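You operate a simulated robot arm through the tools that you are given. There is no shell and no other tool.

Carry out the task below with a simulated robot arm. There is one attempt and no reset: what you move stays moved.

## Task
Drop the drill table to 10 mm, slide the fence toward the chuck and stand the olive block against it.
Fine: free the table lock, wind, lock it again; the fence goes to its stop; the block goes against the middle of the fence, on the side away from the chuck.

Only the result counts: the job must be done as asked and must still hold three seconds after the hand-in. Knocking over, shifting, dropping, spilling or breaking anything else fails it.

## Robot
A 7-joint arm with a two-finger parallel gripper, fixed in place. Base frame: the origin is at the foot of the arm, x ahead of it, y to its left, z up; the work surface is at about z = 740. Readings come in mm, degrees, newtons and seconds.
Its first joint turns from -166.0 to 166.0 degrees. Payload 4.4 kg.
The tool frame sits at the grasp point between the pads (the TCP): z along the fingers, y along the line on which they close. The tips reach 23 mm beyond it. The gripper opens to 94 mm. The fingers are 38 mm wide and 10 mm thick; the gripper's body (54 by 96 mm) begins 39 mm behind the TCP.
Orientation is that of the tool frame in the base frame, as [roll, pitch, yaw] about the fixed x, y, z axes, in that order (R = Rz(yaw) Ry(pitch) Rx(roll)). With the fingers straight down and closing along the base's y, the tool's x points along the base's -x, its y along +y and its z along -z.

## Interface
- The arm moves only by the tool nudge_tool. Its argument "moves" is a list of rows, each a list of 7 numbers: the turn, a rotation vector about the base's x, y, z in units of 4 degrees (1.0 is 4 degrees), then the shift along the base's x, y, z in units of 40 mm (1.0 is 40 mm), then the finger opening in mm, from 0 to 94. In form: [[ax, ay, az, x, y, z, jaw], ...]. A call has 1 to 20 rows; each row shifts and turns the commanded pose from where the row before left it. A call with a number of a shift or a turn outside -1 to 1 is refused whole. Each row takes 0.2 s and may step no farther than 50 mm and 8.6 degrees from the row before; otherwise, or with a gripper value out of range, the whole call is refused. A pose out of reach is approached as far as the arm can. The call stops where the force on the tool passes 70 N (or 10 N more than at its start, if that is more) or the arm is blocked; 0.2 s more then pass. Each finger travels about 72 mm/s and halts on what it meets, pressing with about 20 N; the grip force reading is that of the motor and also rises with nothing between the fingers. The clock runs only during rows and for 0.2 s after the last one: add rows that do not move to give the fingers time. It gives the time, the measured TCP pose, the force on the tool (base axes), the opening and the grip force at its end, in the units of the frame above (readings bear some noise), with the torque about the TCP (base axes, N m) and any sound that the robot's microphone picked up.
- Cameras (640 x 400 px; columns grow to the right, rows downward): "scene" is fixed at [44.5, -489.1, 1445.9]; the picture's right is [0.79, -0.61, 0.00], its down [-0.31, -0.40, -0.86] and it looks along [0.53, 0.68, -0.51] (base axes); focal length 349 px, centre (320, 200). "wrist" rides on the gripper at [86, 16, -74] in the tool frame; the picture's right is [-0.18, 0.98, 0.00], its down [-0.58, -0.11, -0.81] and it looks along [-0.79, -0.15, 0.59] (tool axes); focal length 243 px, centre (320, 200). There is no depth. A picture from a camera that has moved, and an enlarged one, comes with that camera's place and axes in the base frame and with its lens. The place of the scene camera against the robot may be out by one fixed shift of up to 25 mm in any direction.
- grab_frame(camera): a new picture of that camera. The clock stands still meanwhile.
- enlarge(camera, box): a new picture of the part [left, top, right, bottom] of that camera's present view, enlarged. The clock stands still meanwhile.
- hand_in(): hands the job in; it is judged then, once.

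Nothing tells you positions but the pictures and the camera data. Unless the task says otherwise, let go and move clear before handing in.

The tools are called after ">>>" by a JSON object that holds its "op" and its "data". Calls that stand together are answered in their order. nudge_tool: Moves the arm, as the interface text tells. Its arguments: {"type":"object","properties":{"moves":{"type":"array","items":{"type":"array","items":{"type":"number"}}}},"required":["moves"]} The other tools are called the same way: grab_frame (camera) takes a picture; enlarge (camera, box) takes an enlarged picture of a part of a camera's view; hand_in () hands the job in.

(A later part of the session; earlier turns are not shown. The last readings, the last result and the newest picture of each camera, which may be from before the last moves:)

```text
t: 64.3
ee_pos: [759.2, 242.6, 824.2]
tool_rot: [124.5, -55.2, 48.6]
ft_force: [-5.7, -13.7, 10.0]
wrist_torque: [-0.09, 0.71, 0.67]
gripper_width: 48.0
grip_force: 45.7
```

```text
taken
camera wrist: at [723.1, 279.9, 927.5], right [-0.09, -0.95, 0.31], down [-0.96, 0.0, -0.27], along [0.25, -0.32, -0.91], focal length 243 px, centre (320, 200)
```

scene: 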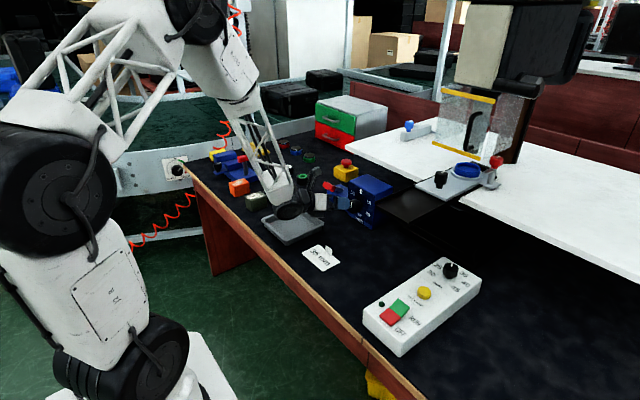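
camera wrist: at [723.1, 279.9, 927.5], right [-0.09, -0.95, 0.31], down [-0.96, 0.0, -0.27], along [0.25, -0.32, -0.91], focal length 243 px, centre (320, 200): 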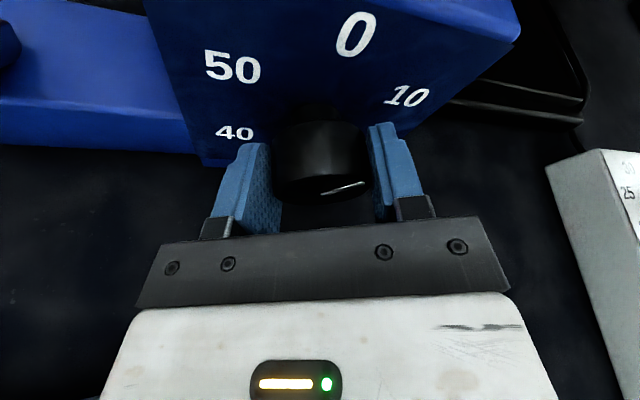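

Re-gripped squarely. Turning another 20°.

>>> {"op": "nudge_tool", "data": {"moves": [[1, 0, 0, 0, -0.006, 0, 40], [1, 0, 0, 0, -0.006, 0, 40], [1, 0, 0, 0, -0.006, 0, 40], [1, 0, 0, 0, -0.006, 0, 40], [1, 0, 0, 0, -0.006, 0, 40], [0, 0, 0, 0, 0, 0, 40], [0, 0, 0, 0, 0, 0, 70], [0, 0, 0, 0, 0, 0, 94], [0, 0, 0, 0, 0, 0, 94]]}}

>>> {"op": "grab_frame", "data": {"camera": "wrist"}}

>>> {"op": "enlarge", "data": {"camera": "wrist", "box": [200, 60, 440, 210]}}

```text
t: 66.3
ee_pos: [760.2, 240.5, 823.9]
tool_rot: [159.6, -66.9, 17.8]
ft_force: [0.2, 0.4, 0.1]
wrist_torque: [-0.04, -0.03, 0.01]
gripper_width: 93.9
grip_force: 0.0
```

```text
taken
camera wrist: at [723.3, 240.7, 933.3], right [-0.09, -1.0, -0.03], down [-0.96, 0.09, -0.25], along [0.25, 0.01, -0.97], focal length 243 px, centre (320, 200)
```

wrist: 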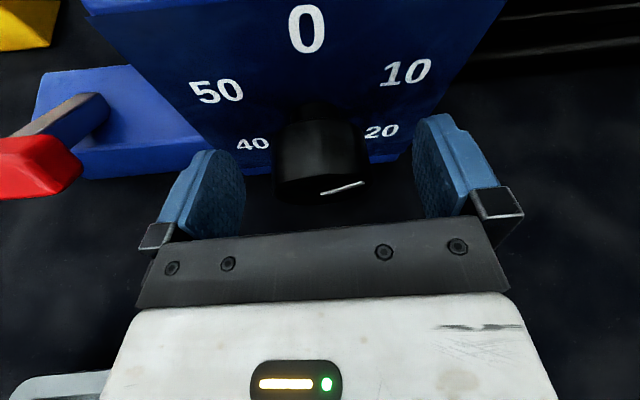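

```text
2.67 times, centred on (320, 135) of wrist
camera zoom: at [723.3, 240.7, 933.3], right [-0.09, -1.0, -0.03], down [-0.96, 0.09, -0.25], along [0.25, 0.01, -0.97], focal length 647 px, centre (320, 373)
```

zoom: 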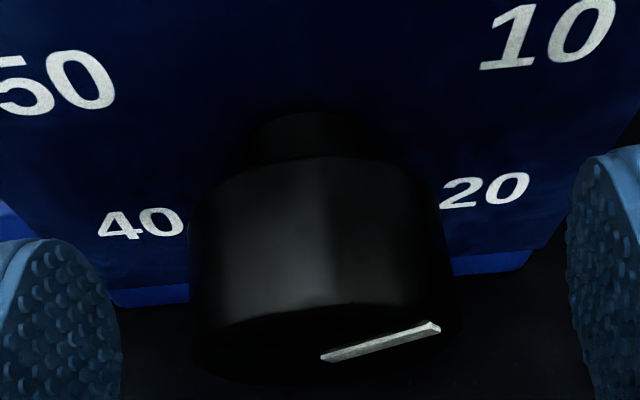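

I'll back straight out to measure the pointer from a better angle.

>>> {"op": "nudge_tool", "data": {"moves": [[0, 0, 0, -0.8, 0.04, 0.32, 94], [0, 0, 0, -0.8, 0.04, 0.32, 94], [0, 0, 0, -0.8, 0.04, 0.5, 94], [0, 0, 0, -0.8, 0.04, 0.7, 94]]}}

>>> {"op": "grab_frame", "data": {"camera": "wrist"}}

>>> {"op": "enlarge", "data": {"camera": "wrist", "box": [250, 10, 410, 110]}}

>>> {"op": "enlarge", "data": {"camera": "scene", "box": [330, 170, 394, 220]}}

```text
t: 67.3
ee_pos: [630.1, 247.0, 896.0]
tool_rot: [159.5, -66.6, 17.8]
ft_force: [0.5, -0.7, 0.3]
wrist_torque: [0.0, 0.01, 0.02]
gripper_width: 93.9
grip_force: 0.1
```

```text
taken
camera wrist: at [593.1, 247.2, 1005.7], right [-0.09, -1.0, -0.03], down [-0.96, 0.09, -0.25], along [0.25, 0.01, -0.97], focal length 243 px, centre (320, 200)
```

wrist: 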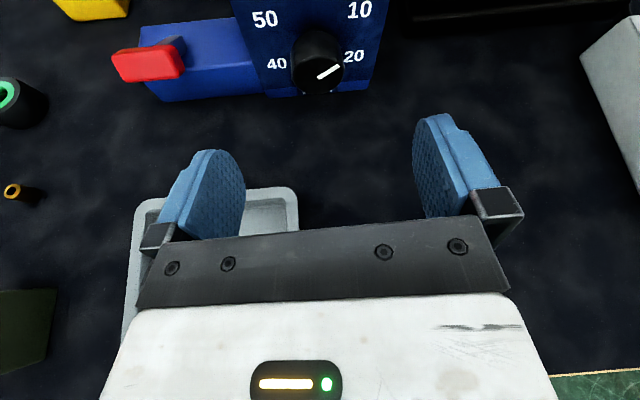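

```text
4.00 times, centred on (330, 60) of wrist
camera zoom: at [593.1, 247.2, 1005.7], right [-0.09, -1.0, -0.03], down [-0.96, 0.09, -0.25], along [0.25, 0.01, -0.97], focal length 970 px, centre (280, 760)
```

zoom: 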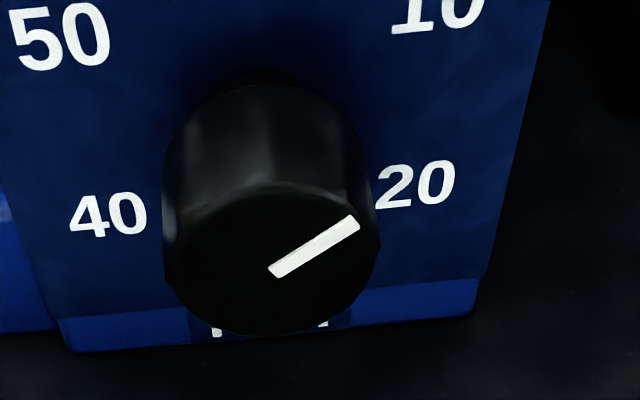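

```text
8.00 times, centred on (362, 195) of scene
camera zoom: at [44.5, -489.1, 1445.9], right [0.79, -0.61, 0.0], down [-0.31, -0.4, -0.86], along [0.53, 0.68, -0.51], focal length 2795 px, centre (-16, 240)
```

zoom: 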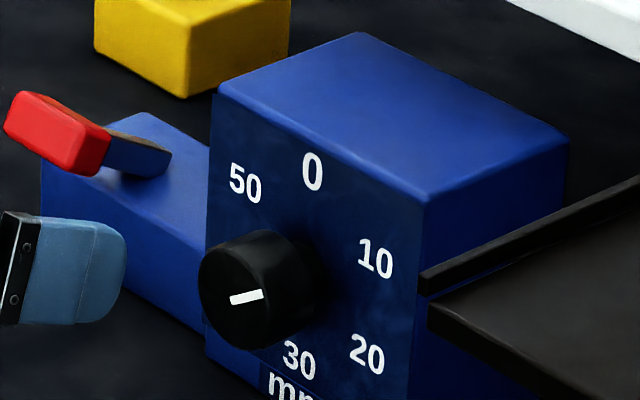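

The pointer measures about 55–57°, and the 10 mark is at 60°. I'll go back in, grip at this roll and turn about 4° more.

>>> {"op": "nudge_tool", "data": {"moves": [[0, 0, 0, 0.8, -0.04, -0.7, 94], [0, 0, 0, 0.8, -0.04, -0.5, 94], [0, 0, 0, 0.8, -0.04, -0.32, 94], [0, 0, 0, 0.8, -0.04, -0.32, 94], [0, 0, 0, 0, 0, 0, 60], [0, 0, 0, 0, 0, 0, 50], [0, 0, 0, 0, 0, 0, 40], [0, 0, 0, 0, 0, 0, 40]]}}

```text
t: 69.1
ee_pos: [760.7, 240.1, 825.6]
tool_rot: [159.5, -66.8, 17.9]
ft_force: [16.0, 15.2, -10.0]
wrist_torque: [0.07, 0.06, 1.41]
gripper_width: 47.8
grip_force: 45.0
```

>>> {"op": "nudge_tool", "data": {"moves": [[0.55, 0, 0, 0, 0, 0, 40], [0.55, 0, 0, 0, 0, 0, 40], [0, 0, 0, 0, 0, 0, 40], [0, 0, 0, 0, 0, 0, 70], [0, 0, 0, 0, 0, 0, 94], [0, 0, 0, 0, 0, 0, 94], [0, 0, 0, -0.8, 0.04, 0.32, 94], [0, 0, 0, -0.8, 0.04, 0.32, 94], [0, 0, 0, -0.8, 0.04, 0.5, 94], [0, 0, 0, -0.8, 0.04, 0.7, 94]]}}

>>> {"op": "grab_frame", "data": {"camera": "wrist"}}

>>> {"op": "enlarge", "data": {"camera": "wrist", "box": [250, 10, 410, 110]}}

>>> {"op": "enlarge", "data": {"camera": "scene", "box": [330, 170, 394, 220]}}

```text
t: 71.3
ee_pos: [630.6, 246.1, 898.3]
tool_rot: [170.5, -67.7, 7.6]
ft_force: [0.4, 1.4, 0.0]
wrist_torque: [0.01, -0.02, 0.01]
gripper_width: 94.0
grip_force: 0.0
```

```text
taken
camera wrist: at [593.5, 237.5, 1006.9], right [-0.09, -0.99, -0.11], down [-0.96, 0.11, -0.24], along [0.25, 0.08, -0.96], focal length 243 px, centre (320, 200)
```

wrist: 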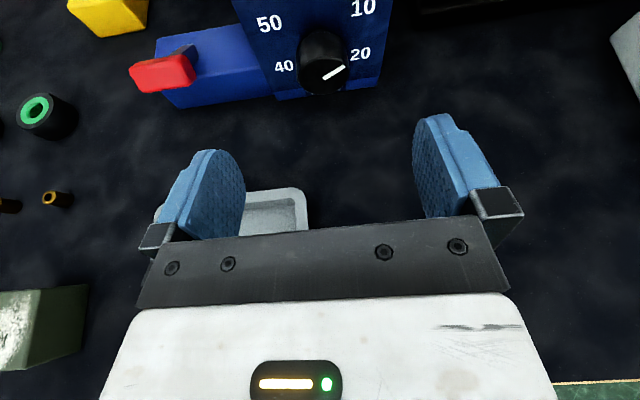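

```text
4.00 times, centred on (330, 60) of wrist
camera zoom: at [593.5, 237.5, 1006.9], right [-0.09, -0.99, -0.11], down [-0.96, 0.11, -0.24], along [0.25, 0.08, -0.96], focal length 970 px, centre (280, 760)
```

zoom: 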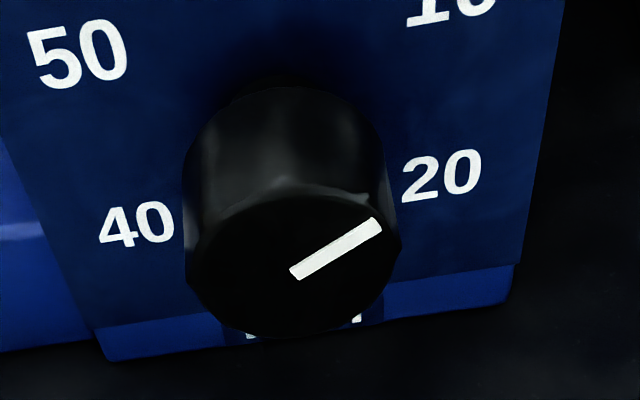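

```text
8.00 times, centred on (362, 195) of scene
camera zoom: at [44.5, -489.1, 1445.9], right [0.79, -0.61, 0.0], down [-0.31, -0.4, -0.86], along [0.53, 0.68, -0.51], focal length 2795 px, centre (-16, 240)
```

zoom: 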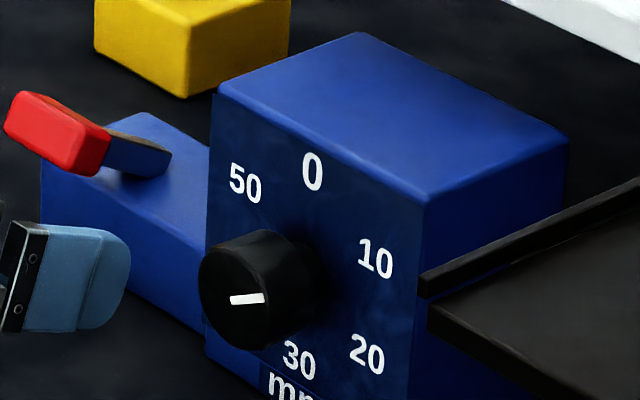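

The pointer now measures 60–62°, i.e. the 10 mark. Next I'll re-lock: move in front of the thrown lever (bar at about (781, 390, 830)).

>>> {"op": "nudge_tool", "data": {"moves": [[0.41, 0, 0, 0.465, 0.9, -0.2, 94], [0.41, 0, 0, 0.465, 0.9, -0.2, 94], [0.41, 0, 0, 0.465, 0.9, -0.2, 94], [0.41, 0, 0, 0.465, 0.9, -0.2, 94]]}}

>>> {"op": "grab_frame", "data": {"camera": "wrist"}}

>>> {"op": "grab_frame", "data": {"camera": "scene"}}

```text
t: 72.3
ee_pos: [707.0, 394.6, 867.4]
tool_rot: [-171.9, -67.6, -8.7]
ft_force: [-0.5, 0.3, 0.1]
wrist_torque: [0.02, 0.02, -0.02]
gripper_width: 94.0
grip_force: 0.1
```

```text
taken
camera wrist: at [669.8, 373.8, 974.8], right [-0.09, -0.97, -0.22], down [-0.96, 0.14, -0.23], along [0.25, 0.19, -0.95], focal length 243 px, centre (320, 200)
```

wrist: 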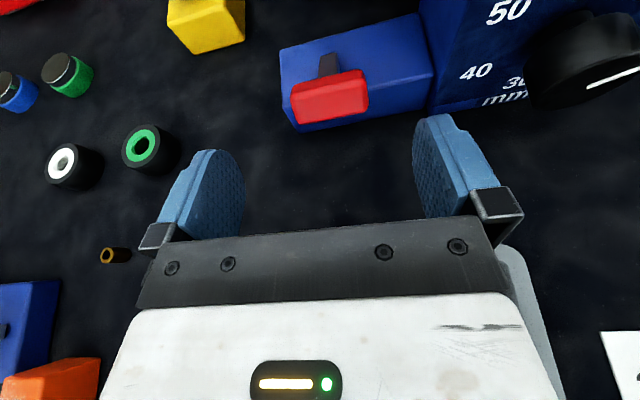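

```text
taken
```

scene: 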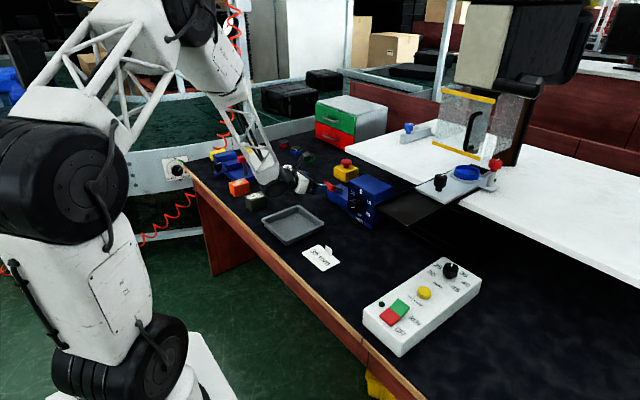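

The grey plate with the blue disc now sits slightly lower in the scene view: that is the drill table, and it followed the dial. Now I'll straddle the lever's T-bar and grip its ends.

>>> {"op": "nudge_tool", "data": {"moves": [[0, 0, 0, 0, -0.125, -0.22, 94], [0, 0, 0, 0.66, 0, -0.27, 94], [0, 0, 0, 0.66, 0, -0.27, 94], [0, 0, 0, 0.66, 0, -0.27, 94], [0, 0, 0, 0, 0, 0, 94]]}}

>>> {"op": "grab_frame", "data": {"camera": "wrist"}}

>>> {"op": "enlarge", "data": {"camera": "scene", "box": [290, 150, 386, 210]}}

```text
t: 73.5
ee_pos: [781.7, 390.9, 824.2]
tool_rot: [-172.1, -67.7, -8.6]
ft_force: [0.3, 0.4, 1.3]
wrist_torque: [-0.01, -0.02, -0.01]
gripper_width: 94.1
grip_force: 0.0
```

```text
taken
camera wrist: at [746.4, 369.8, 931.3], right [-0.09, -0.97, -0.22], down [-0.96, 0.14, -0.23], along [0.25, 0.19, -0.95], focal length 243 px, centre (320, 200)
```

wrist: 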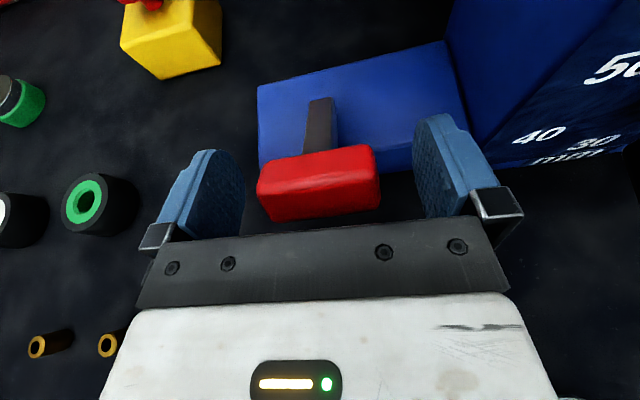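

```text
6.67 times, centred on (338, 180) of scene
camera zoom: at [44.5, -489.1, 1445.9], right [0.79, -0.61, 0.0], down [-0.31, -0.4, -0.86], along [0.53, 0.68, -0.51], focal length 2330 px, centre (200, 333)
```

zoom: 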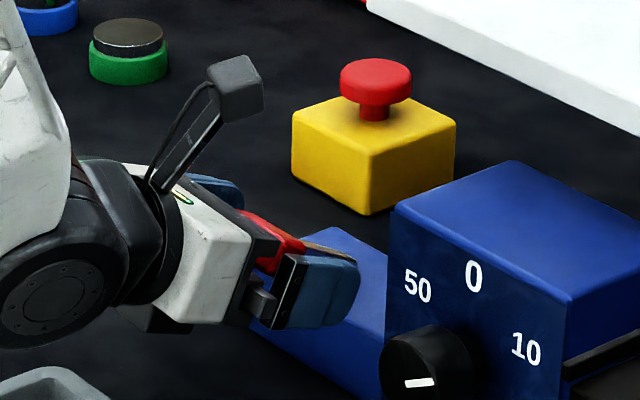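

>>> {"op": "nudge_tool", "data": {"moves": [[0, 0, 0, 0, 0, 0, 60], [0, 0, 0, 0, 0, 0, 48], [0, 0, 0, 0, 0, 0, 40], [0, 0, 0, 0, 0, 0, 40]]}}

>>> {"op": "grab_frame", "data": {"camera": "wrist"}}

```text
t: 74.5
ee_pos: [784.1, 390.7, 824.8]
tool_rot: [-172.0, -67.7, -8.6]
ft_force: [2.6, -8.5, -0.3]
wrist_torque: [-1.33, -0.06, -0.19]
gripper_width: 53.1
grip_force: 45.4
```

```text
taken
camera wrist: at [746.2, 369.5, 931.3], right [-0.09, -0.97, -0.22], down [-0.96, 0.14, -0.23], along [0.25, 0.19, -0.95], focal length 243 px, centre (320, 200)
```

wrist: 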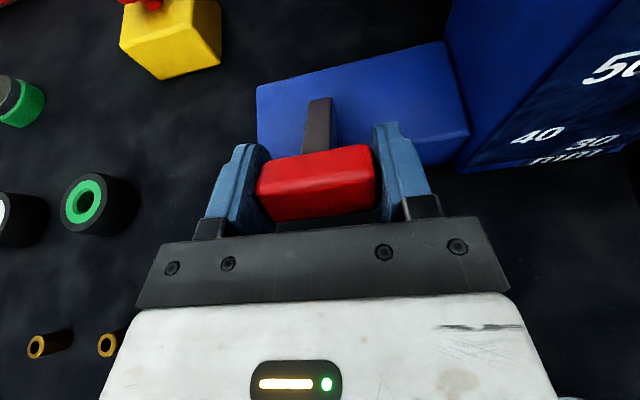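

Gripped. I'll lift and push along the arc back toward vertical.

>>> {"op": "nudge_tool", "data": {"moves": [[0, 0, 0, 0.08, 0, 0.125, 40], [0, 0, 0, 0.09, 0, 0.125, 40], [0, 0, 0, 0.1, 0, 0.12, 40], [0, 0, 0, 0, 0, 0, 40]]}}

>>> {"op": "grab_frame", "data": {"camera": "wrist"}}

```text
t: 75.5
ee_pos: [796.8, 389.1, 839.2]
tool_rot: [-171.9, -67.7, -8.5]
ft_force: [-3.7, 41.1, -17.0]
wrist_torque: [-1.5, 0.83, -0.33]
gripper_width: 53.2
grip_force: 45.0
```

```text
taken
camera wrist: at [759.6, 369.0, 946.8], right [-0.09, -0.97, -0.22], down [-0.96, 0.14, -0.23], along [0.25, 0.19, -0.95], focal length 243 px, centre (320, 200)
```

wrist: 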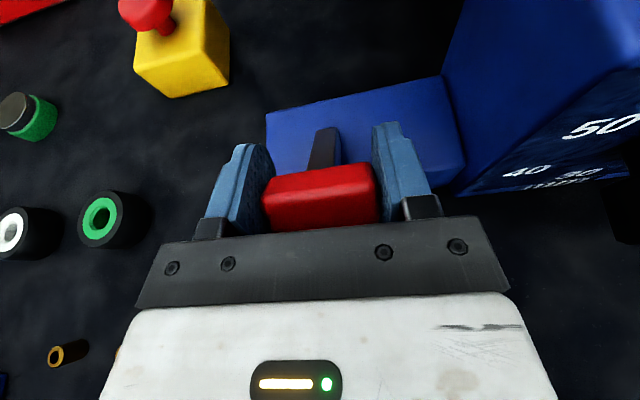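

>>> {"op": "nudge_tool", "data": {"moves": [[0, 0, 0, 0.1, 0.02, 0.1, 40], [0, 0, 0, 0.12, 0.01, 0.09, 40], [0, 0, 0, 0.13, 0, 0.08, 40], [0, 0, 0, 0, 0, 0, 40]]}}

>>> {"op": "grab_frame", "data": {"camera": "wrist"}}

>>> {"op": "enlarge", "data": {"camera": "scene", "box": [290, 150, 386, 210]}}

```text
t: 76.5
ee_pos: [811.4, 390.5, 851.9]
tool_rot: [-171.8, -67.8, -8.7]
ft_force: [-7.7, 24.0, 9.2]
wrist_torque: [-0.88, 0.12, -0.17]
gripper_width: 53.2
grip_force: 45.4
```

```text
taken
camera wrist: at [774.1, 368.7, 959.1], right [-0.09, -0.97, -0.22], down [-0.96, 0.14, -0.23], along [0.26, 0.19, -0.95], focal length 243 px, centre (320, 200)
```

wrist: 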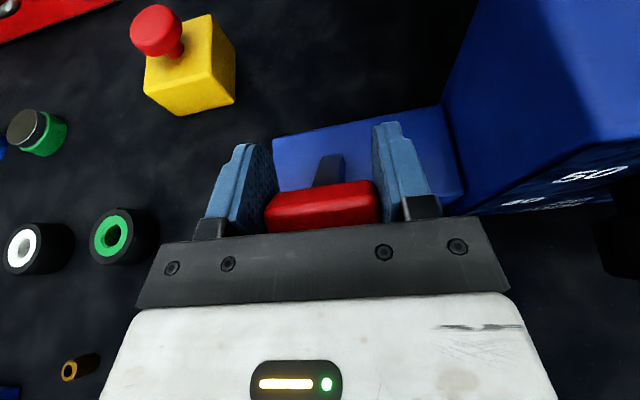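

```text
6.67 times, centred on (338, 180) of scene
camera zoom: at [44.5, -489.1, 1445.9], right [0.79, -0.61, 0.0], down [-0.31, -0.4, -0.86], along [0.53, 0.68, -0.51], focal length 2330 px, centre (200, 333)
```

zoom: 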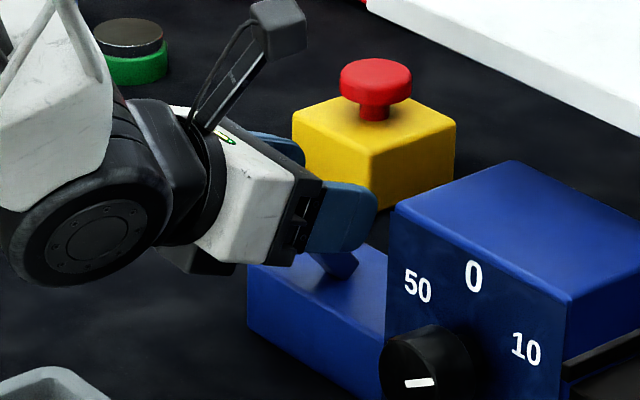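

>>> {"op": "nudge_tool", "data": {"moves": [[0, 0, 0, 0.13, 0.01, 0.06, 40], [0, 0, 0, 0.13, 0.01, 0.05, 40], [0, 0, 0, 0.13, 0, 0.04, 40], [0, 0, 0, 0.13, 0, 0.03, 40], [0, 0, 0, 0, 0, 0, 40]]}}

>>> {"op": "grab_frame", "data": {"camera": "wrist"}}

>>> {"op": "enlarge", "data": {"camera": "scene", "box": [290, 150, 386, 210]}}

```text
t: 77.7
ee_pos: [831.1, 390.5, 855.6]
tool_rot: [-172.1, -67.5, -8.3]
ft_force: [-26.1, 33.3, 4.4]
wrist_torque: [-1.26, 1.51, -0.81]
gripper_width: 52.6
grip_force: 45.4
```

```text
taken
camera wrist: at [794.4, 368.7, 964.2], right [-0.09, -0.97, -0.22], down [-0.96, 0.14, -0.23], along [0.25, 0.19, -0.95], focal length 243 px, centre (320, 200)
```

wrist: 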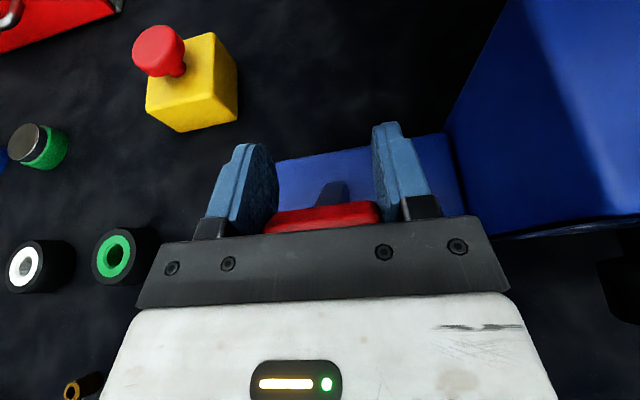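

```text
6.67 times, centred on (338, 180) of scene
camera zoom: at [44.5, -489.1, 1445.9], right [0.79, -0.61, 0.0], down [-0.31, -0.4, -0.86], along [0.53, 0.68, -0.51], focal length 2330 px, centre (200, 333)
```

zoom: 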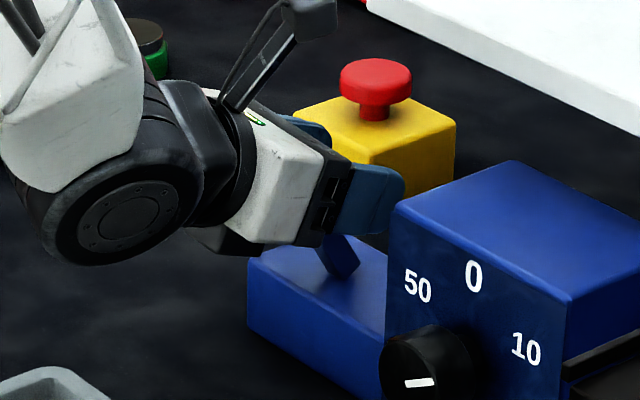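

The bar has slid toward the palm. I'll open, back off about 18 mm, re-grip and continue.

>>> {"op": "nudge_tool", "data": {"moves": [[0, 0, 0, 0, 0, 0, 70], [0, 0, 0, 0, 0, 0, 80], [0, 0, 0, -0.2, 0, 0.08, 80], [0, 0, 0, -0.2, 0, 0.08, 80], [0, 0, 0, 0, 0, 0, 80]]}}

>>> {"op": "grab_frame", "data": {"camera": "wrist"}}

>>> {"op": "enlarge", "data": {"camera": "scene", "box": [290, 150, 386, 210]}}

```text
t: 78.9
ee_pos: [816.3, 388.9, 861.2]
tool_rot: [-172.0, -67.6, -8.6]
ft_force: [0.3, -0.3, -0.5]
wrist_torque: [-0.01, -0.03, -0.01]
gripper_width: 79.9
grip_force: 0.1
```

```text
taken
camera wrist: at [778.4, 367.7, 969.0], right [-0.09, -0.97, -0.22], down [-0.96, 0.14, -0.23], along [0.25, 0.19, -0.95], focal length 243 px, centre (320, 200)
```

wrist: 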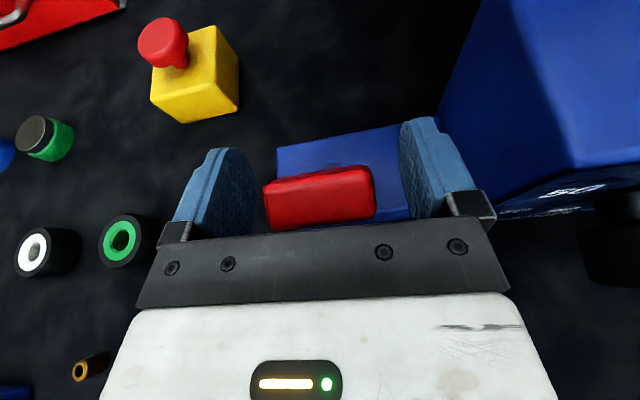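

```text
6.67 times, centred on (338, 180) of scene
camera zoom: at [44.5, -489.1, 1445.9], right [0.79, -0.61, 0.0], down [-0.31, -0.4, -0.86], along [0.53, 0.68, -0.51], focal length 2330 px, centre (200, 333)
```

zoom: 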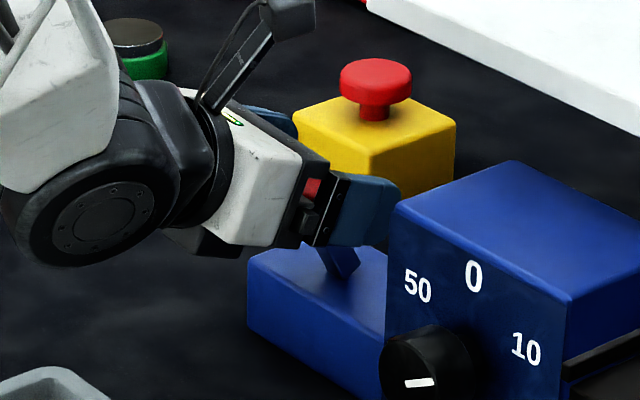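

>>> {"op": "nudge_tool", "data": {"moves": [[0, 0, 0, -0.3, 0.01, 0.05, 80], [0, 0, 0, 0, 0, 0, 60], [0, 0, 0, 0, 0, 0, 40], [0, 0, 0, 0, 0, 0, 40], [0, 0, 0, 0, 0, 0, 40]]}}

>>> {"op": "grab_frame", "data": {"camera": "wrist"}}

```text
t: 80.1
ee_pos: [803.3, 390.2, 865.1]
tool_rot: [-172.1, -67.6, -8.5]
ft_force: [-6.9, -6.3, 4.7]
wrist_torque: [-1.55, 0.24, 0.48]
gripper_width: 53.5
grip_force: 44.9
```

```text
taken
camera wrist: at [767.2, 369.0, 972.5], right [-0.09, -0.97, -0.22], down [-0.96, 0.14, -0.23], along [0.25, 0.19, -0.95], focal length 243 px, centre (320, 200)
```

wrist: 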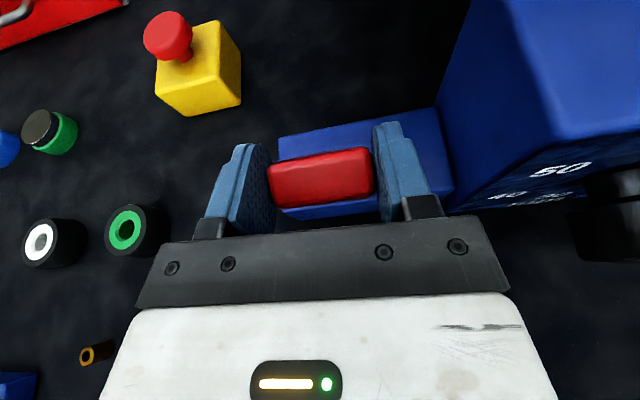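

>>> {"op": "nudge_tool", "data": {"moves": [[-0.76, 0, 0, 0, 0, 0, 40], [0, 0, 0, 0, 0, 0, 40], [0, 0, 0, 0.13, 0, 0.03, 40], [0, 0, 0, 0.13, 0, 0.03, 40], [0, 0, 0, 0.13, 0, 0.02, 40], [0, 0, 0, 0, 0, 0, 40]]}}

>>> {"op": "grab_frame", "data": {"camera": "wrist"}}

```text
t: 81.5
ee_pos: [818.1, 390.2, 869.6]
tool_rot: [179.9, -67.9, -1.1]
ft_force: [-14.7, -11.3, -4.1]
wrist_torque: [-0.03, 1.2, 1.07]
gripper_width: 52.0
grip_force: 45.4
```

```text
taken
camera wrist: at [782.5, 375.0, 976.6], right [-0.09, -0.98, -0.17], down [-0.96, 0.13, -0.24], along [0.25, 0.14, -0.96], focal length 243 px, centre (320, 200)
```

wrist: 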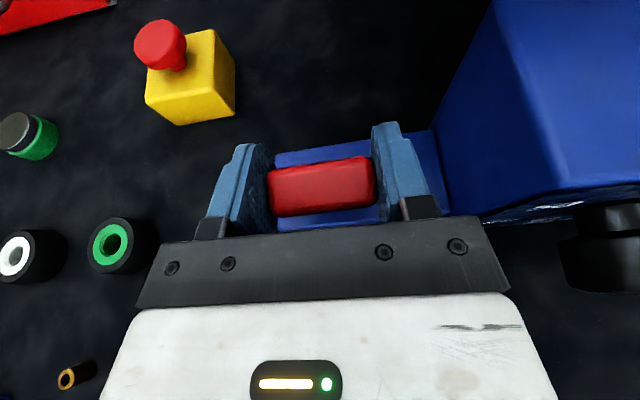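

>>> {"op": "nudge_tool", "data": {"moves": [[0, 0, 0, 0.13, 0, 0.01, 40], [0, 0, 0, 0.13, 0, 0.01, 40], [0, 0, 0, 0.13, 0, 0, 40], [0, 0, 0, 0.13, 0, 0, 40], [0, 0, 0, 0, 0, 0, 40]]}}

>>> {"op": "grab_frame", "data": {"camera": "wrist"}}

>>> {"op": "enlarge", "data": {"camera": "scene", "box": [290, 150, 386, 210]}}

```text
t: 82.7
ee_pos: [841.1, 389.4, 869.5]
tool_rot: [-179.8, -68.0, -1.3]
ft_force: [-10.5, -3.3, 17.8]
wrist_torque: [0.16, 0.79, 1.19]
gripper_width: 52.1
grip_force: 44.6
```

```text
taken
camera wrist: at [802.7, 374.7, 977.9], right [-0.09, -0.98, -0.17], down [-0.96, 0.13, -0.24], along [0.26, 0.14, -0.96], focal length 243 px, centre (320, 200)
```

wrist: 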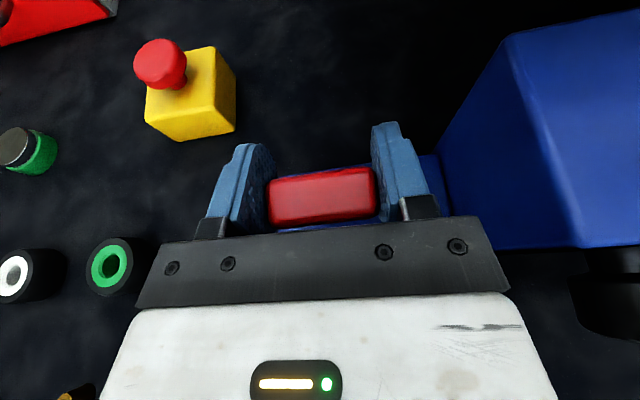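

```text
6.67 times, centred on (338, 180) of scene
camera zoom: at [44.5, -489.1, 1445.9], right [0.79, -0.61, 0.0], down [-0.31, -0.4, -0.86], along [0.53, 0.68, -0.51], focal length 2330 px, centre (200, 333)
```

zoom: 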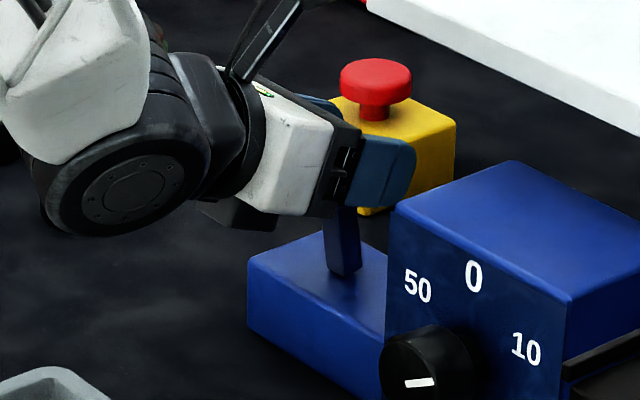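

Nearly vertical. I'll push on until it meets its stop.

>>> {"op": "nudge_tool", "data": {"moves": [[0, 0, 0, 0.1, 0, 0, 40], [0, 0, 0, 0.1, 0, 0, 40], [0, 0, 0, 0.1, 0, -0.01, 40], [0, 0, 0, 0, 0, 0, 40]]}}

>>> {"op": "enlarge", "data": {"camera": "scene", "box": [290, 150, 386, 210]}}

>>> {"op": "grab_frame", "data": {"camera": "wrist"}}

```text
t: 83.7
ee_pos: [851.7, 389.8, 867.4]
tool_rot: [179.8, -67.8, -0.9]
ft_force: [-16.0, 21.7, -0.8]
wrist_torque: [0.16, 1.26, 0.91]
gripper_width: 51.9
grip_force: 45.2
```

```text
6.67 times, centred on (338, 180) of scene
camera zoom: at [44.5, -489.1, 1445.9], right [0.79, -0.61, 0.0], down [-0.31, -0.4, -0.86], along [0.53, 0.68, -0.51], focal length 2330 px, centre (200, 333)
```

zoom: 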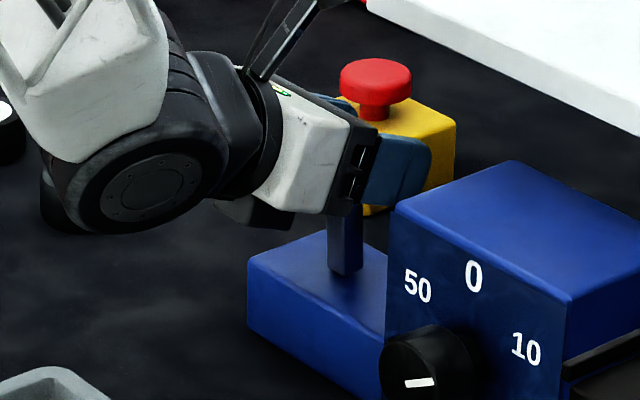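

```text
taken
camera wrist: at [814.5, 374.8, 975.3], right [-0.09, -0.98, -0.17], down [-0.96, 0.13, -0.24], along [0.25, 0.14, -0.96], focal length 243 px, centre (320, 200)
```

wrist: 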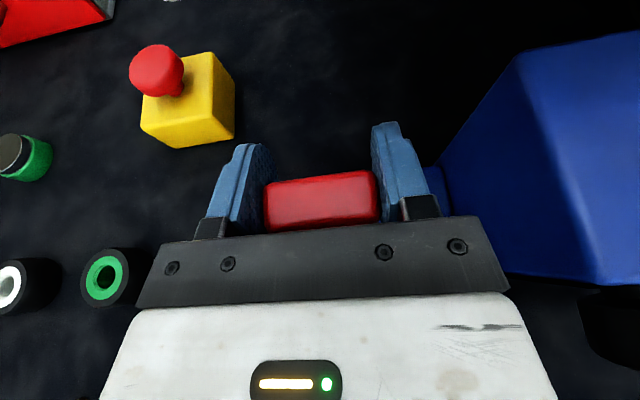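

>>> {"op": "nudge_tool", "data": {"moves": [[0, 0, 0, 0.08, 0, 0, 40], [0, 0, 0, 0.08, 0, 0, 40], [0, 0, 0, 0.08, 0, 0, 40], [0, 0, 0, 0, 0, 0, 40]]}}

>>> {"op": "enlarge", "data": {"camera": "scene", "box": [290, 150, 386, 210]}}

```text
t: 84.7
ee_pos: [862.1, 389.9, 867.2]
tool_rot: [179.9, -68.0, -0.9]
ft_force: [-27.0, 34.7, -8.1]
wrist_torque: [-0.1, -0.21, 0.58]
gripper_width: 51.8
grip_force: 45.1
```

```text
6.67 times, centred on (338, 180) of scene
camera zoom: at [44.5, -489.1, 1445.9], right [0.79, -0.61, 0.0], down [-0.31, -0.4, -0.86], along [0.53, 0.68, -0.51], focal length 2330 px, centre (200, 333)
```

zoom: 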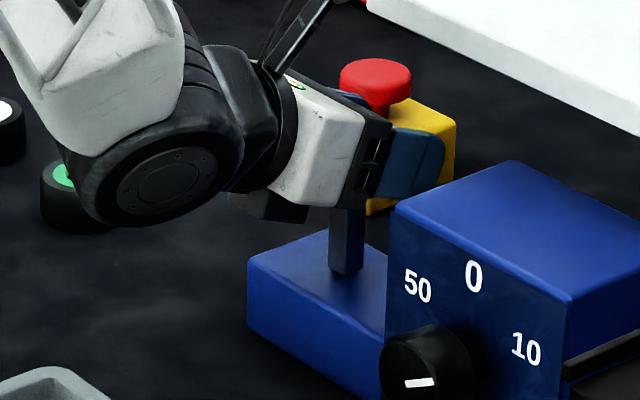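

The lever is vertical and doesn't move further, so it's at its original stop. I'll release and back off.

>>> {"op": "nudge_tool", "data": {"moves": [[0, 0, 0, 0, 0, 0, 70], [0, 0, 0, 0, 0, 0, 94], [0, 0, 0, 0, 0, 0, 94], [0, 0, 0, -0.75, 0, 0.3, 94], [0, 0, 0, -0.75, 0, 0.3, 94], [0, 0, 0, -0.75, 0, 0.3, 94], [0, 0, 0, -0.75, 0, 0.5, 94], [0, 0, 0, -0.75, 0, 0.7, 94]]}}

>>> {"op": "grab_frame", "data": {"camera": "wrist"}}

>>> {"op": "enlarge", "data": {"camera": "scene", "box": [310, 160, 390, 210]}}

>>> {"op": "enlarge", "data": {"camera": "scene", "box": [300, 80, 540, 230]}}

```text
t: 86.5
ee_pos: [712.5, 389.5, 949.9]
tool_rot: [179.9, -67.9, -1.0]
ft_force: [-0.2, 0.4, 0.6]
wrist_torque: [-0.01, 0.0, -0.03]
gripper_width: 93.9
grip_force: 0.0
```

```text
taken
camera wrist: at [674.8, 374.1, 1058.9], right [-0.09, -0.98, -0.17], down [-0.96, 0.13, -0.24], along [0.25, 0.14, -0.96], focal length 243 px, centre (320, 200)
```

wrist: 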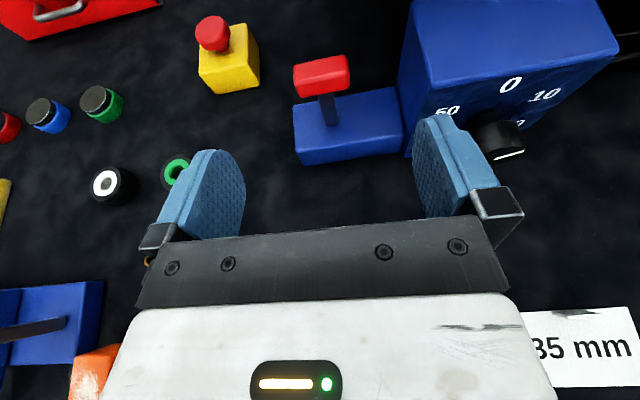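

```text
8.00 times, centred on (350, 185) of scene
camera zoom: at [44.5, -489.1, 1445.9], right [0.79, -0.61, 0.0], down [-0.31, -0.4, -0.86], along [0.53, 0.68, -0.51], focal length 2795 px, centre (80, 320)
```

zoom: 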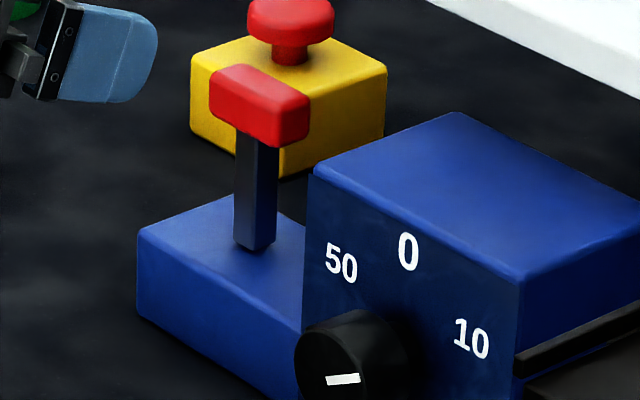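

```text
2.67 times, centred on (420, 155) of scene
camera zoom: at [44.5, -489.1, 1445.9], right [0.79, -0.61, 0.0], down [-0.31, -0.4, -0.86], along [0.53, 0.68, -0.51], focal length 932 px, centre (53, 320)
```

zoom: 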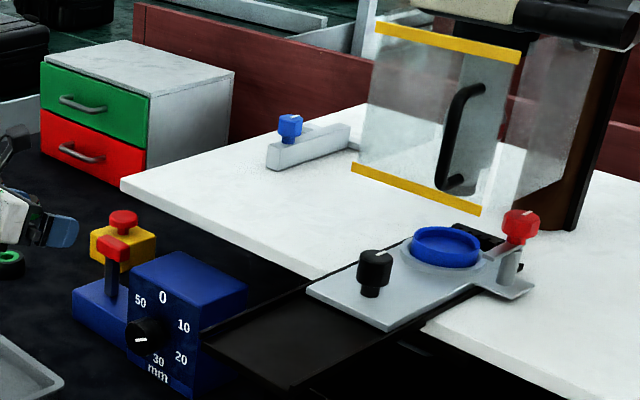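

The lever is upright exactly as at the start, the dial is at 10, and the table with fence has dropped a little. Next is the fence: I'll rise, tilt to 45° and look straight down over it.

>>> {"op": "nudge_tool", "data": {"moves": [[0, 1, 0, 0, 0, 0.95, 94], [0, 1, 0, 0, 0, 0.95, 94], [0, 1, 0, 0, 0, 0.95, 94], [0, 1, 0, 0.8, -0.28, 0, 94], [0, 1, 0, 0.8, -0.28, 0, 94], [0, 0.75, 0, 0.8, -0.28, 0, 94], [0, 0, 0, 0.8, -0.28, 0, 94], [0, 0, 0, 0.8, -0.28, 0, 94], [0, 0, 0, 0.8, -0.28, 0, 94], [0, 0, 0, 0.8, -0.28, 0, 94], [0, 0, 0, 0.8, -0.28, 0, 94]]}}

>>> {"op": "grab_frame", "data": {"camera": "wrist"}}

>>> {"op": "grab_frame", "data": {"camera": "scene"}}

```text
t: 88.9
ee_pos: [966.6, 299.5, 1067.5]
tool_rot: [179.4, -45.0, -0.6]
ft_force: [0.6, 0.0, 0.0]
wrist_torque: [-0.01, 0.03, 0.01]
gripper_width: 94.2
grip_force: 0.1
```

```text
taken
camera wrist: at [974.2, 284.5, 1182.4], right [-0.15, -0.98, -0.12], down [-0.98, 0.13, 0.16], along [-0.14, 0.14, -0.98], focal length 243 px, centre (320, 200)
```

wrist: 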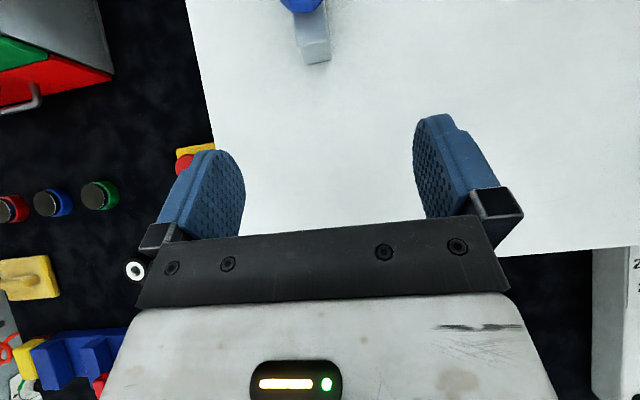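

```text
taken
```

scene: 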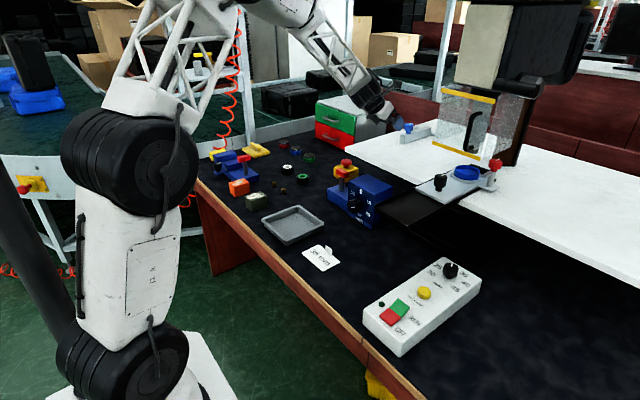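

>>> {"op": "enlarge", "data": {"camera": "wrist", "box": [180, -80, 436, 80]}}

>>> {"op": "enlarge", "data": {"camera": "scene", "box": [370, 90, 466, 150]}}

```text
refused: -80 is not a number from 0 to 400
```

```text
6.67 times, centred on (418, 120) of scene
camera zoom: at [44.5, -489.1, 1445.9], right [0.79, -0.61, 0.0], down [-0.31, -0.4, -0.86], along [0.53, 0.68, -0.51], focal length 2330 px, centre (-333, 733)
```

zoom: 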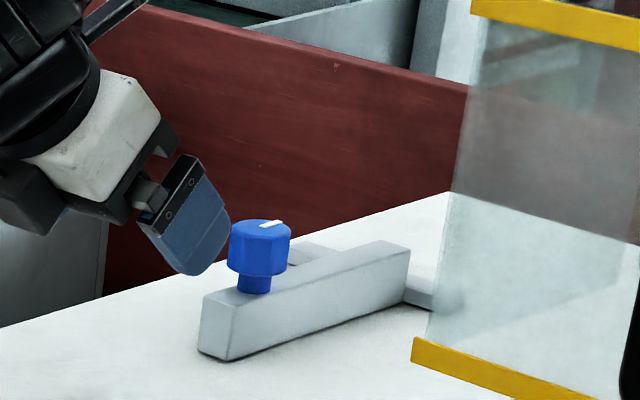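

The fence's near end is at about (1067, 303), with the knob just behind it. I'll come in along the 45° tool axis, straddling the bar's front end, and stop short to check.

>>> {"op": "nudge_tool", "data": {"moves": [[0, 0, 0, 0.61, 0.03, -0.56, 94], [0, 0, 0, 0.61, 0.03, -0.56, 94], [0, 0, 0, 0.61, 0.03, -0.56, 94]]}}

>>> {"op": "grab_frame", "data": {"camera": "wrist"}}

>>> {"op": "enlarge", "data": {"camera": "scene", "box": [370, 90, 466, 150]}}

```text
t: 89.7
ee_pos: [1041.5, 302.9, 1000.8]
tool_rot: [179.3, -45.0, -0.6]
ft_force: [-0.2, 0.7, 0.1]
wrist_torque: [0.01, 0.03, 0.0]
gripper_width: 94.1
grip_force: 0.2
```

```text
taken
camera wrist: at [1049.4, 287.4, 1114.2], right [-0.15, -0.98, -0.12], down [-0.98, 0.13, 0.16], along [-0.14, 0.14, -0.98], focal length 243 px, centre (320, 200)
```

wrist: 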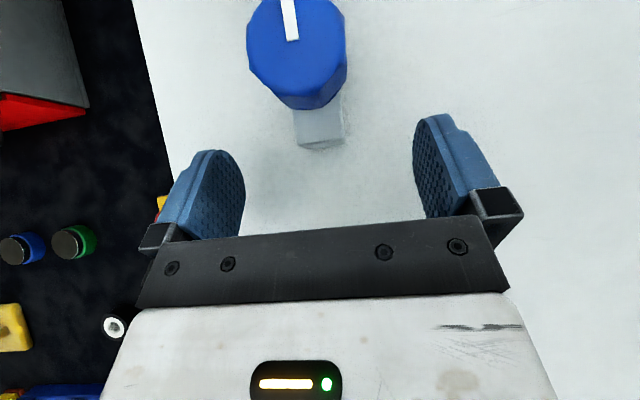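

```text
6.67 times, centred on (418, 120) of scene
camera zoom: at [44.5, -489.1, 1445.9], right [0.79, -0.61, 0.0], down [-0.31, -0.4, -0.86], along [0.53, 0.68, -0.51], focal length 2330 px, centre (-333, 733)
```

zoom: 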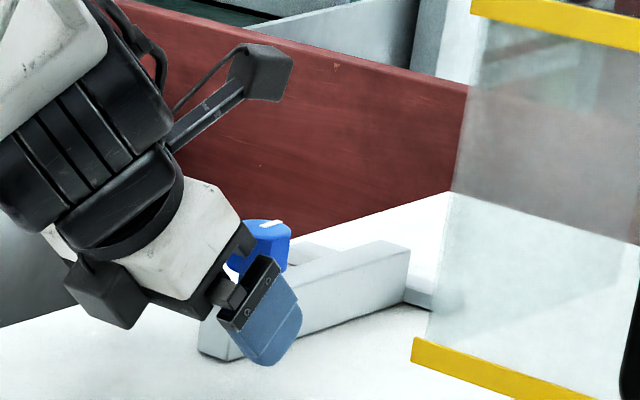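

>>> {"op": "nudge_tool", "data": {"moves": [[0, 0, 0, 0.25, 0.02, -0.27, 94], [0, 0, 0, 0.25, 0.02, -0.25, 94], [0, 0, 0, 0, 0, 0, 94]]}}

>>> {"op": "grab_frame", "data": {"camera": "wrist"}}

>>> {"op": "enlarge", "data": {"camera": "scene", "box": [370, 90, 466, 150]}}

```text
t: 90.5
ee_pos: [1066.2, 305.8, 988.7]
tool_rot: [179.8, -45.7, -1.0]
ft_force: [0.2, -0.2, 4.6]
wrist_torque: [0.23, -0.01, 0.1]
gripper_width: 93.7
grip_force: 0.1
stopped in row 3: the force on the tool passed its limit at 74 N (the readings are from after the stop); the commanded pose is now the measured one
```

```text
taken
camera wrist: at [1072.5, 290.5, 1104.1], right [-0.15, -0.98, -0.13], down [-0.98, 0.13, 0.15], along [-0.13, 0.15, -0.98], focal length 243 px, centre (320, 200)
```

wrist: 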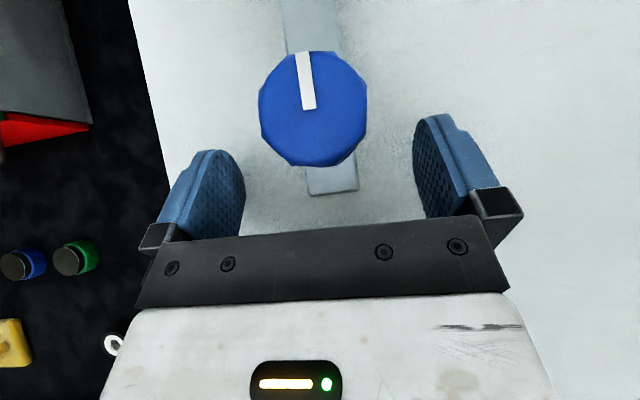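

```text
6.67 times, centred on (418, 120) of scene
camera zoom: at [44.5, -489.1, 1445.9], right [0.79, -0.61, 0.0], down [-0.31, -0.4, -0.86], along [0.53, 0.68, -0.51], focal length 2330 px, centre (-333, 733)
```

zoom: 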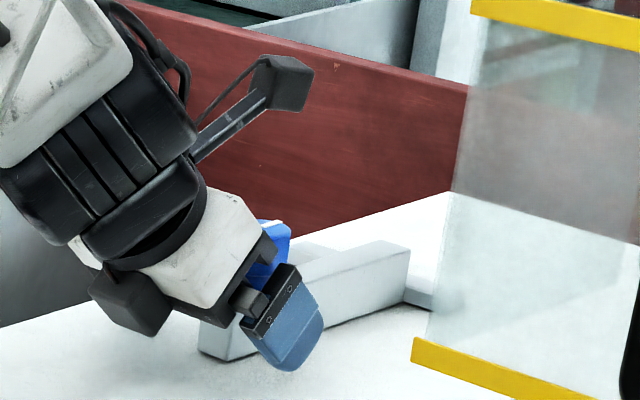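

The fingertips just touched the table top (so its top is near z 958). I'll lift 3 mm and close on the fence bar.

>>> {"op": "nudge_tool", "data": {"moves": [[0, 0, 0, 0, 0, 0.08, 94], [0, 0, 0, 0, 0, 0, 70], [0, 0, 0, 0, 0, 0, 50], [0, 0, 0, 0, 0, 0, 40]]}}

>>> {"op": "grab_frame", "data": {"camera": "wrist"}}

```text
t: 91.5
ee_pos: [1065.6, 307.1, 991.4]
tool_rot: [179.9, -45.6, -0.9]
ft_force: [0.4, -0.6, -0.5]
wrist_torque: [0.01, 0.01, 0.02]
gripper_width: 39.9
grip_force: 0.1
```

```text
taken
camera wrist: at [1072.1, 290.5, 1106.7], right [-0.15, -0.98, -0.13], down [-0.98, 0.13, 0.15], along [-0.13, 0.15, -0.98], focal length 243 px, centre (320, 200)
```

wrist: 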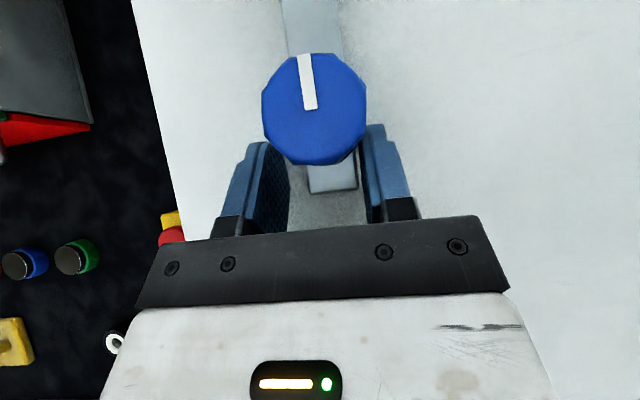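

>>> {"op": "nudge_tool", "data": {"moves": [[0, 0, 0, 0, -0.09, 0, 40], [0, 0, 0, 0, 0, 0, 30], [0, 0, 0, 0, 0, 0, 20], [0, 0, 0, 0, 0, 0, 15], [0, 0, 0, 0, 0, 0, 15]]}}

>>> {"op": "grab_frame", "data": {"camera": "wrist"}}

```text
t: 92.7
ee_pos: [1063.9, 300.3, 992.5]
tool_rot: [179.8, -45.6, -1.1]
ft_force: [-4.7, -40.2, 3.6]
wrist_torque: [-0.55, 0.3, 1.03]
gripper_width: 24.1
grip_force: 45.4
```

```text
taken
camera wrist: at [1071.5, 285.1, 1107.0], right [-0.15, -0.98, -0.13], down [-0.98, 0.13, 0.15], along [-0.13, 0.15, -0.98], focal length 243 px, centre (320, 200)
```

wrist: 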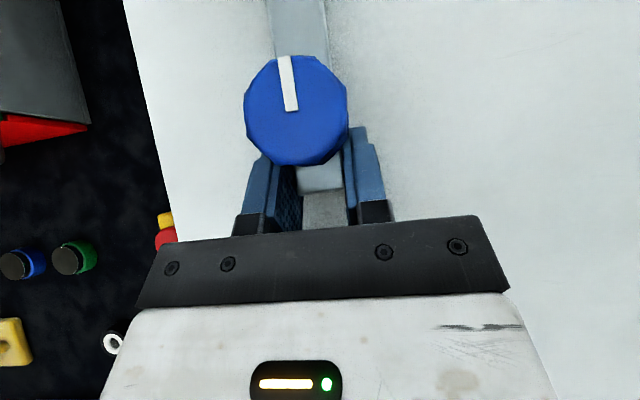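

The fence bar (24 mm wide) is held. Now I'll slide it toward the chuck (-y) in small steps.

>>> {"op": "nudge_tool", "data": {"moves": [[0, 0, 0, 0, -0.1, 0, 15], [0, 0, 0, 0, -0.1, 0, 15], [0, 0, 0, 0, -0.1, 0, 15], [0, 0, 0, 0, -0.1, 0, 15], [0, 0, 0, 0, 0, 0, 15]]}}

>>> {"op": "enlarge", "data": {"camera": "scene", "box": [370, 90, 466, 150]}}

```text
t: 93.9
ee_pos: [1064.5, 285.9, 993.1]
tool_rot: [179.8, -45.6, -0.9]
ft_force: [-28.4, 0.9, 7.6]
wrist_torque: [-0.27, 0.04, 1.51]
gripper_width: 24.0
grip_force: 44.6
```

```text
6.67 times, centred on (418, 120) of scene
camera zoom: at [44.5, -489.1, 1445.9], right [0.79, -0.61, 0.0], down [-0.31, -0.4, -0.86], along [0.53, 0.68, -0.51], focal length 2330 px, centre (-333, 733)
```

zoom: 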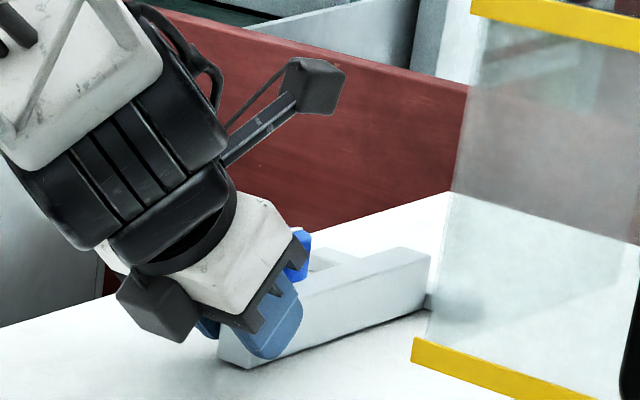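

The fence slides easily. Continuing until the stop.

>>> {"op": "nudge_tool", "data": {"moves": [[0, 0, 0, 0, -0.12, 0, 15], [0, 0, 0, 0, -0.12, 0, 15], [0, 0, 0, 0, -0.12, 0, 15], [0, 0, 0, 0, -0.12, 0, 15], [0, 0, 0, 0, -0.12, 0, 15], [0, 0, 0, 0, -0.12, 0, 15], [0, 0, 0, 0, 0, 0, 15]]}}

>>> {"op": "enlarge", "data": {"camera": "scene", "box": [370, 90, 466, 150]}}

```text
t: 95.5
ee_pos: [1066.1, 255.2, 992.1]
tool_rot: [179.9, -45.7, -0.9]
ft_force: [26.9, 0.4, 5.3]
wrist_torque: [-0.33, -0.29, 1.55]
gripper_width: 24.1
grip_force: 44.8
```

```text
6.67 times, centred on (418, 120) of scene
camera zoom: at [44.5, -489.1, 1445.9], right [0.79, -0.61, 0.0], down [-0.31, -0.4, -0.86], along [0.53, 0.68, -0.51], focal length 2330 px, centre (-333, 733)
```

zoom: 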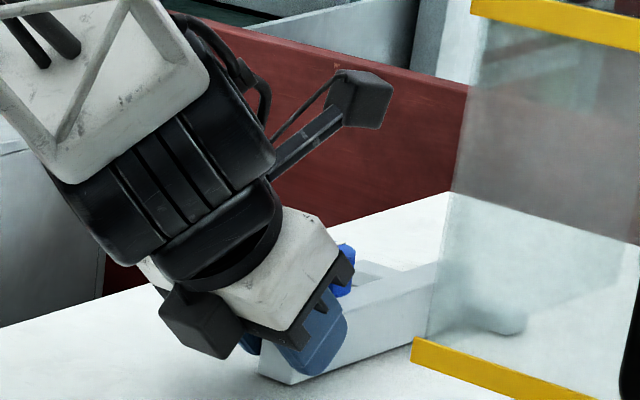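

>>> {"op": "nudge_tool", "data": {"moves": [[0, 0, 0, 0, -0.12, 0, 15], [0, 0, 0, 0, -0.12, 0, 15], [0, 0, 0, 0, -0.12, 0, 15], [0, 0, 0, 0, -0.12, 0, 15], [0, 0, 0, 0, -0.12, 0, 15], [0, 0, 0, 0, 0, 0, 15]]}}

>>> {"op": "grab_frame", "data": {"camera": "scene"}}

>>> {"op": "grab_frame", "data": {"camera": "wrist"}}

```text
t: 96.9
ee_pos: [1065.5, 234.5, 991.8]
tool_rot: [179.9, -45.6, -0.9]
ft_force: [-22.3, -0.2, 12.9]
wrist_torque: [-0.19, -0.33, 1.46]
gripper_width: 24.2
grip_force: 45.0
```

```text
taken
```

scene: 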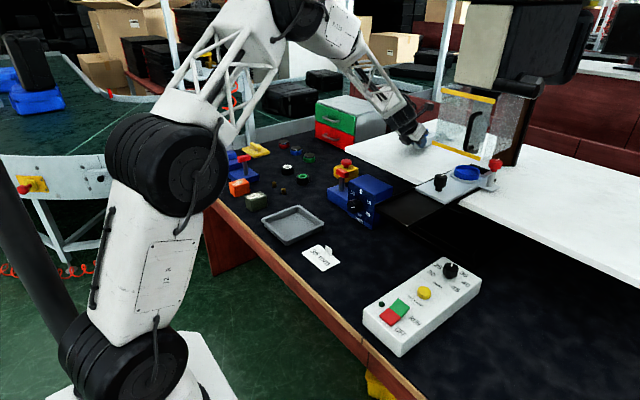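

```text
taken
camera wrist: at [1072.4, 217.5, 1106.4], right [-0.15, -0.98, -0.13], down [-0.98, 0.13, 0.15], along [-0.13, 0.15, -0.98], focal length 243 px, centre (320, 200)
```

wrist: 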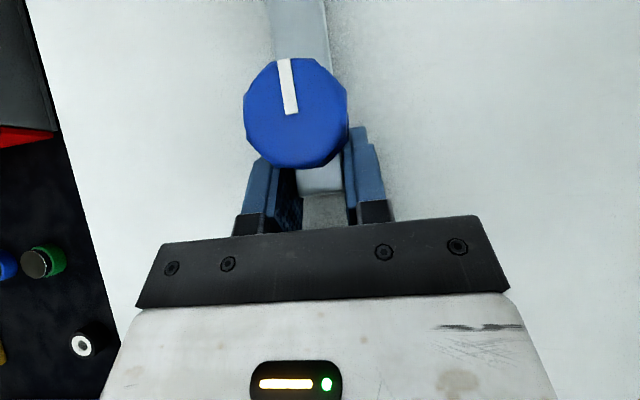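

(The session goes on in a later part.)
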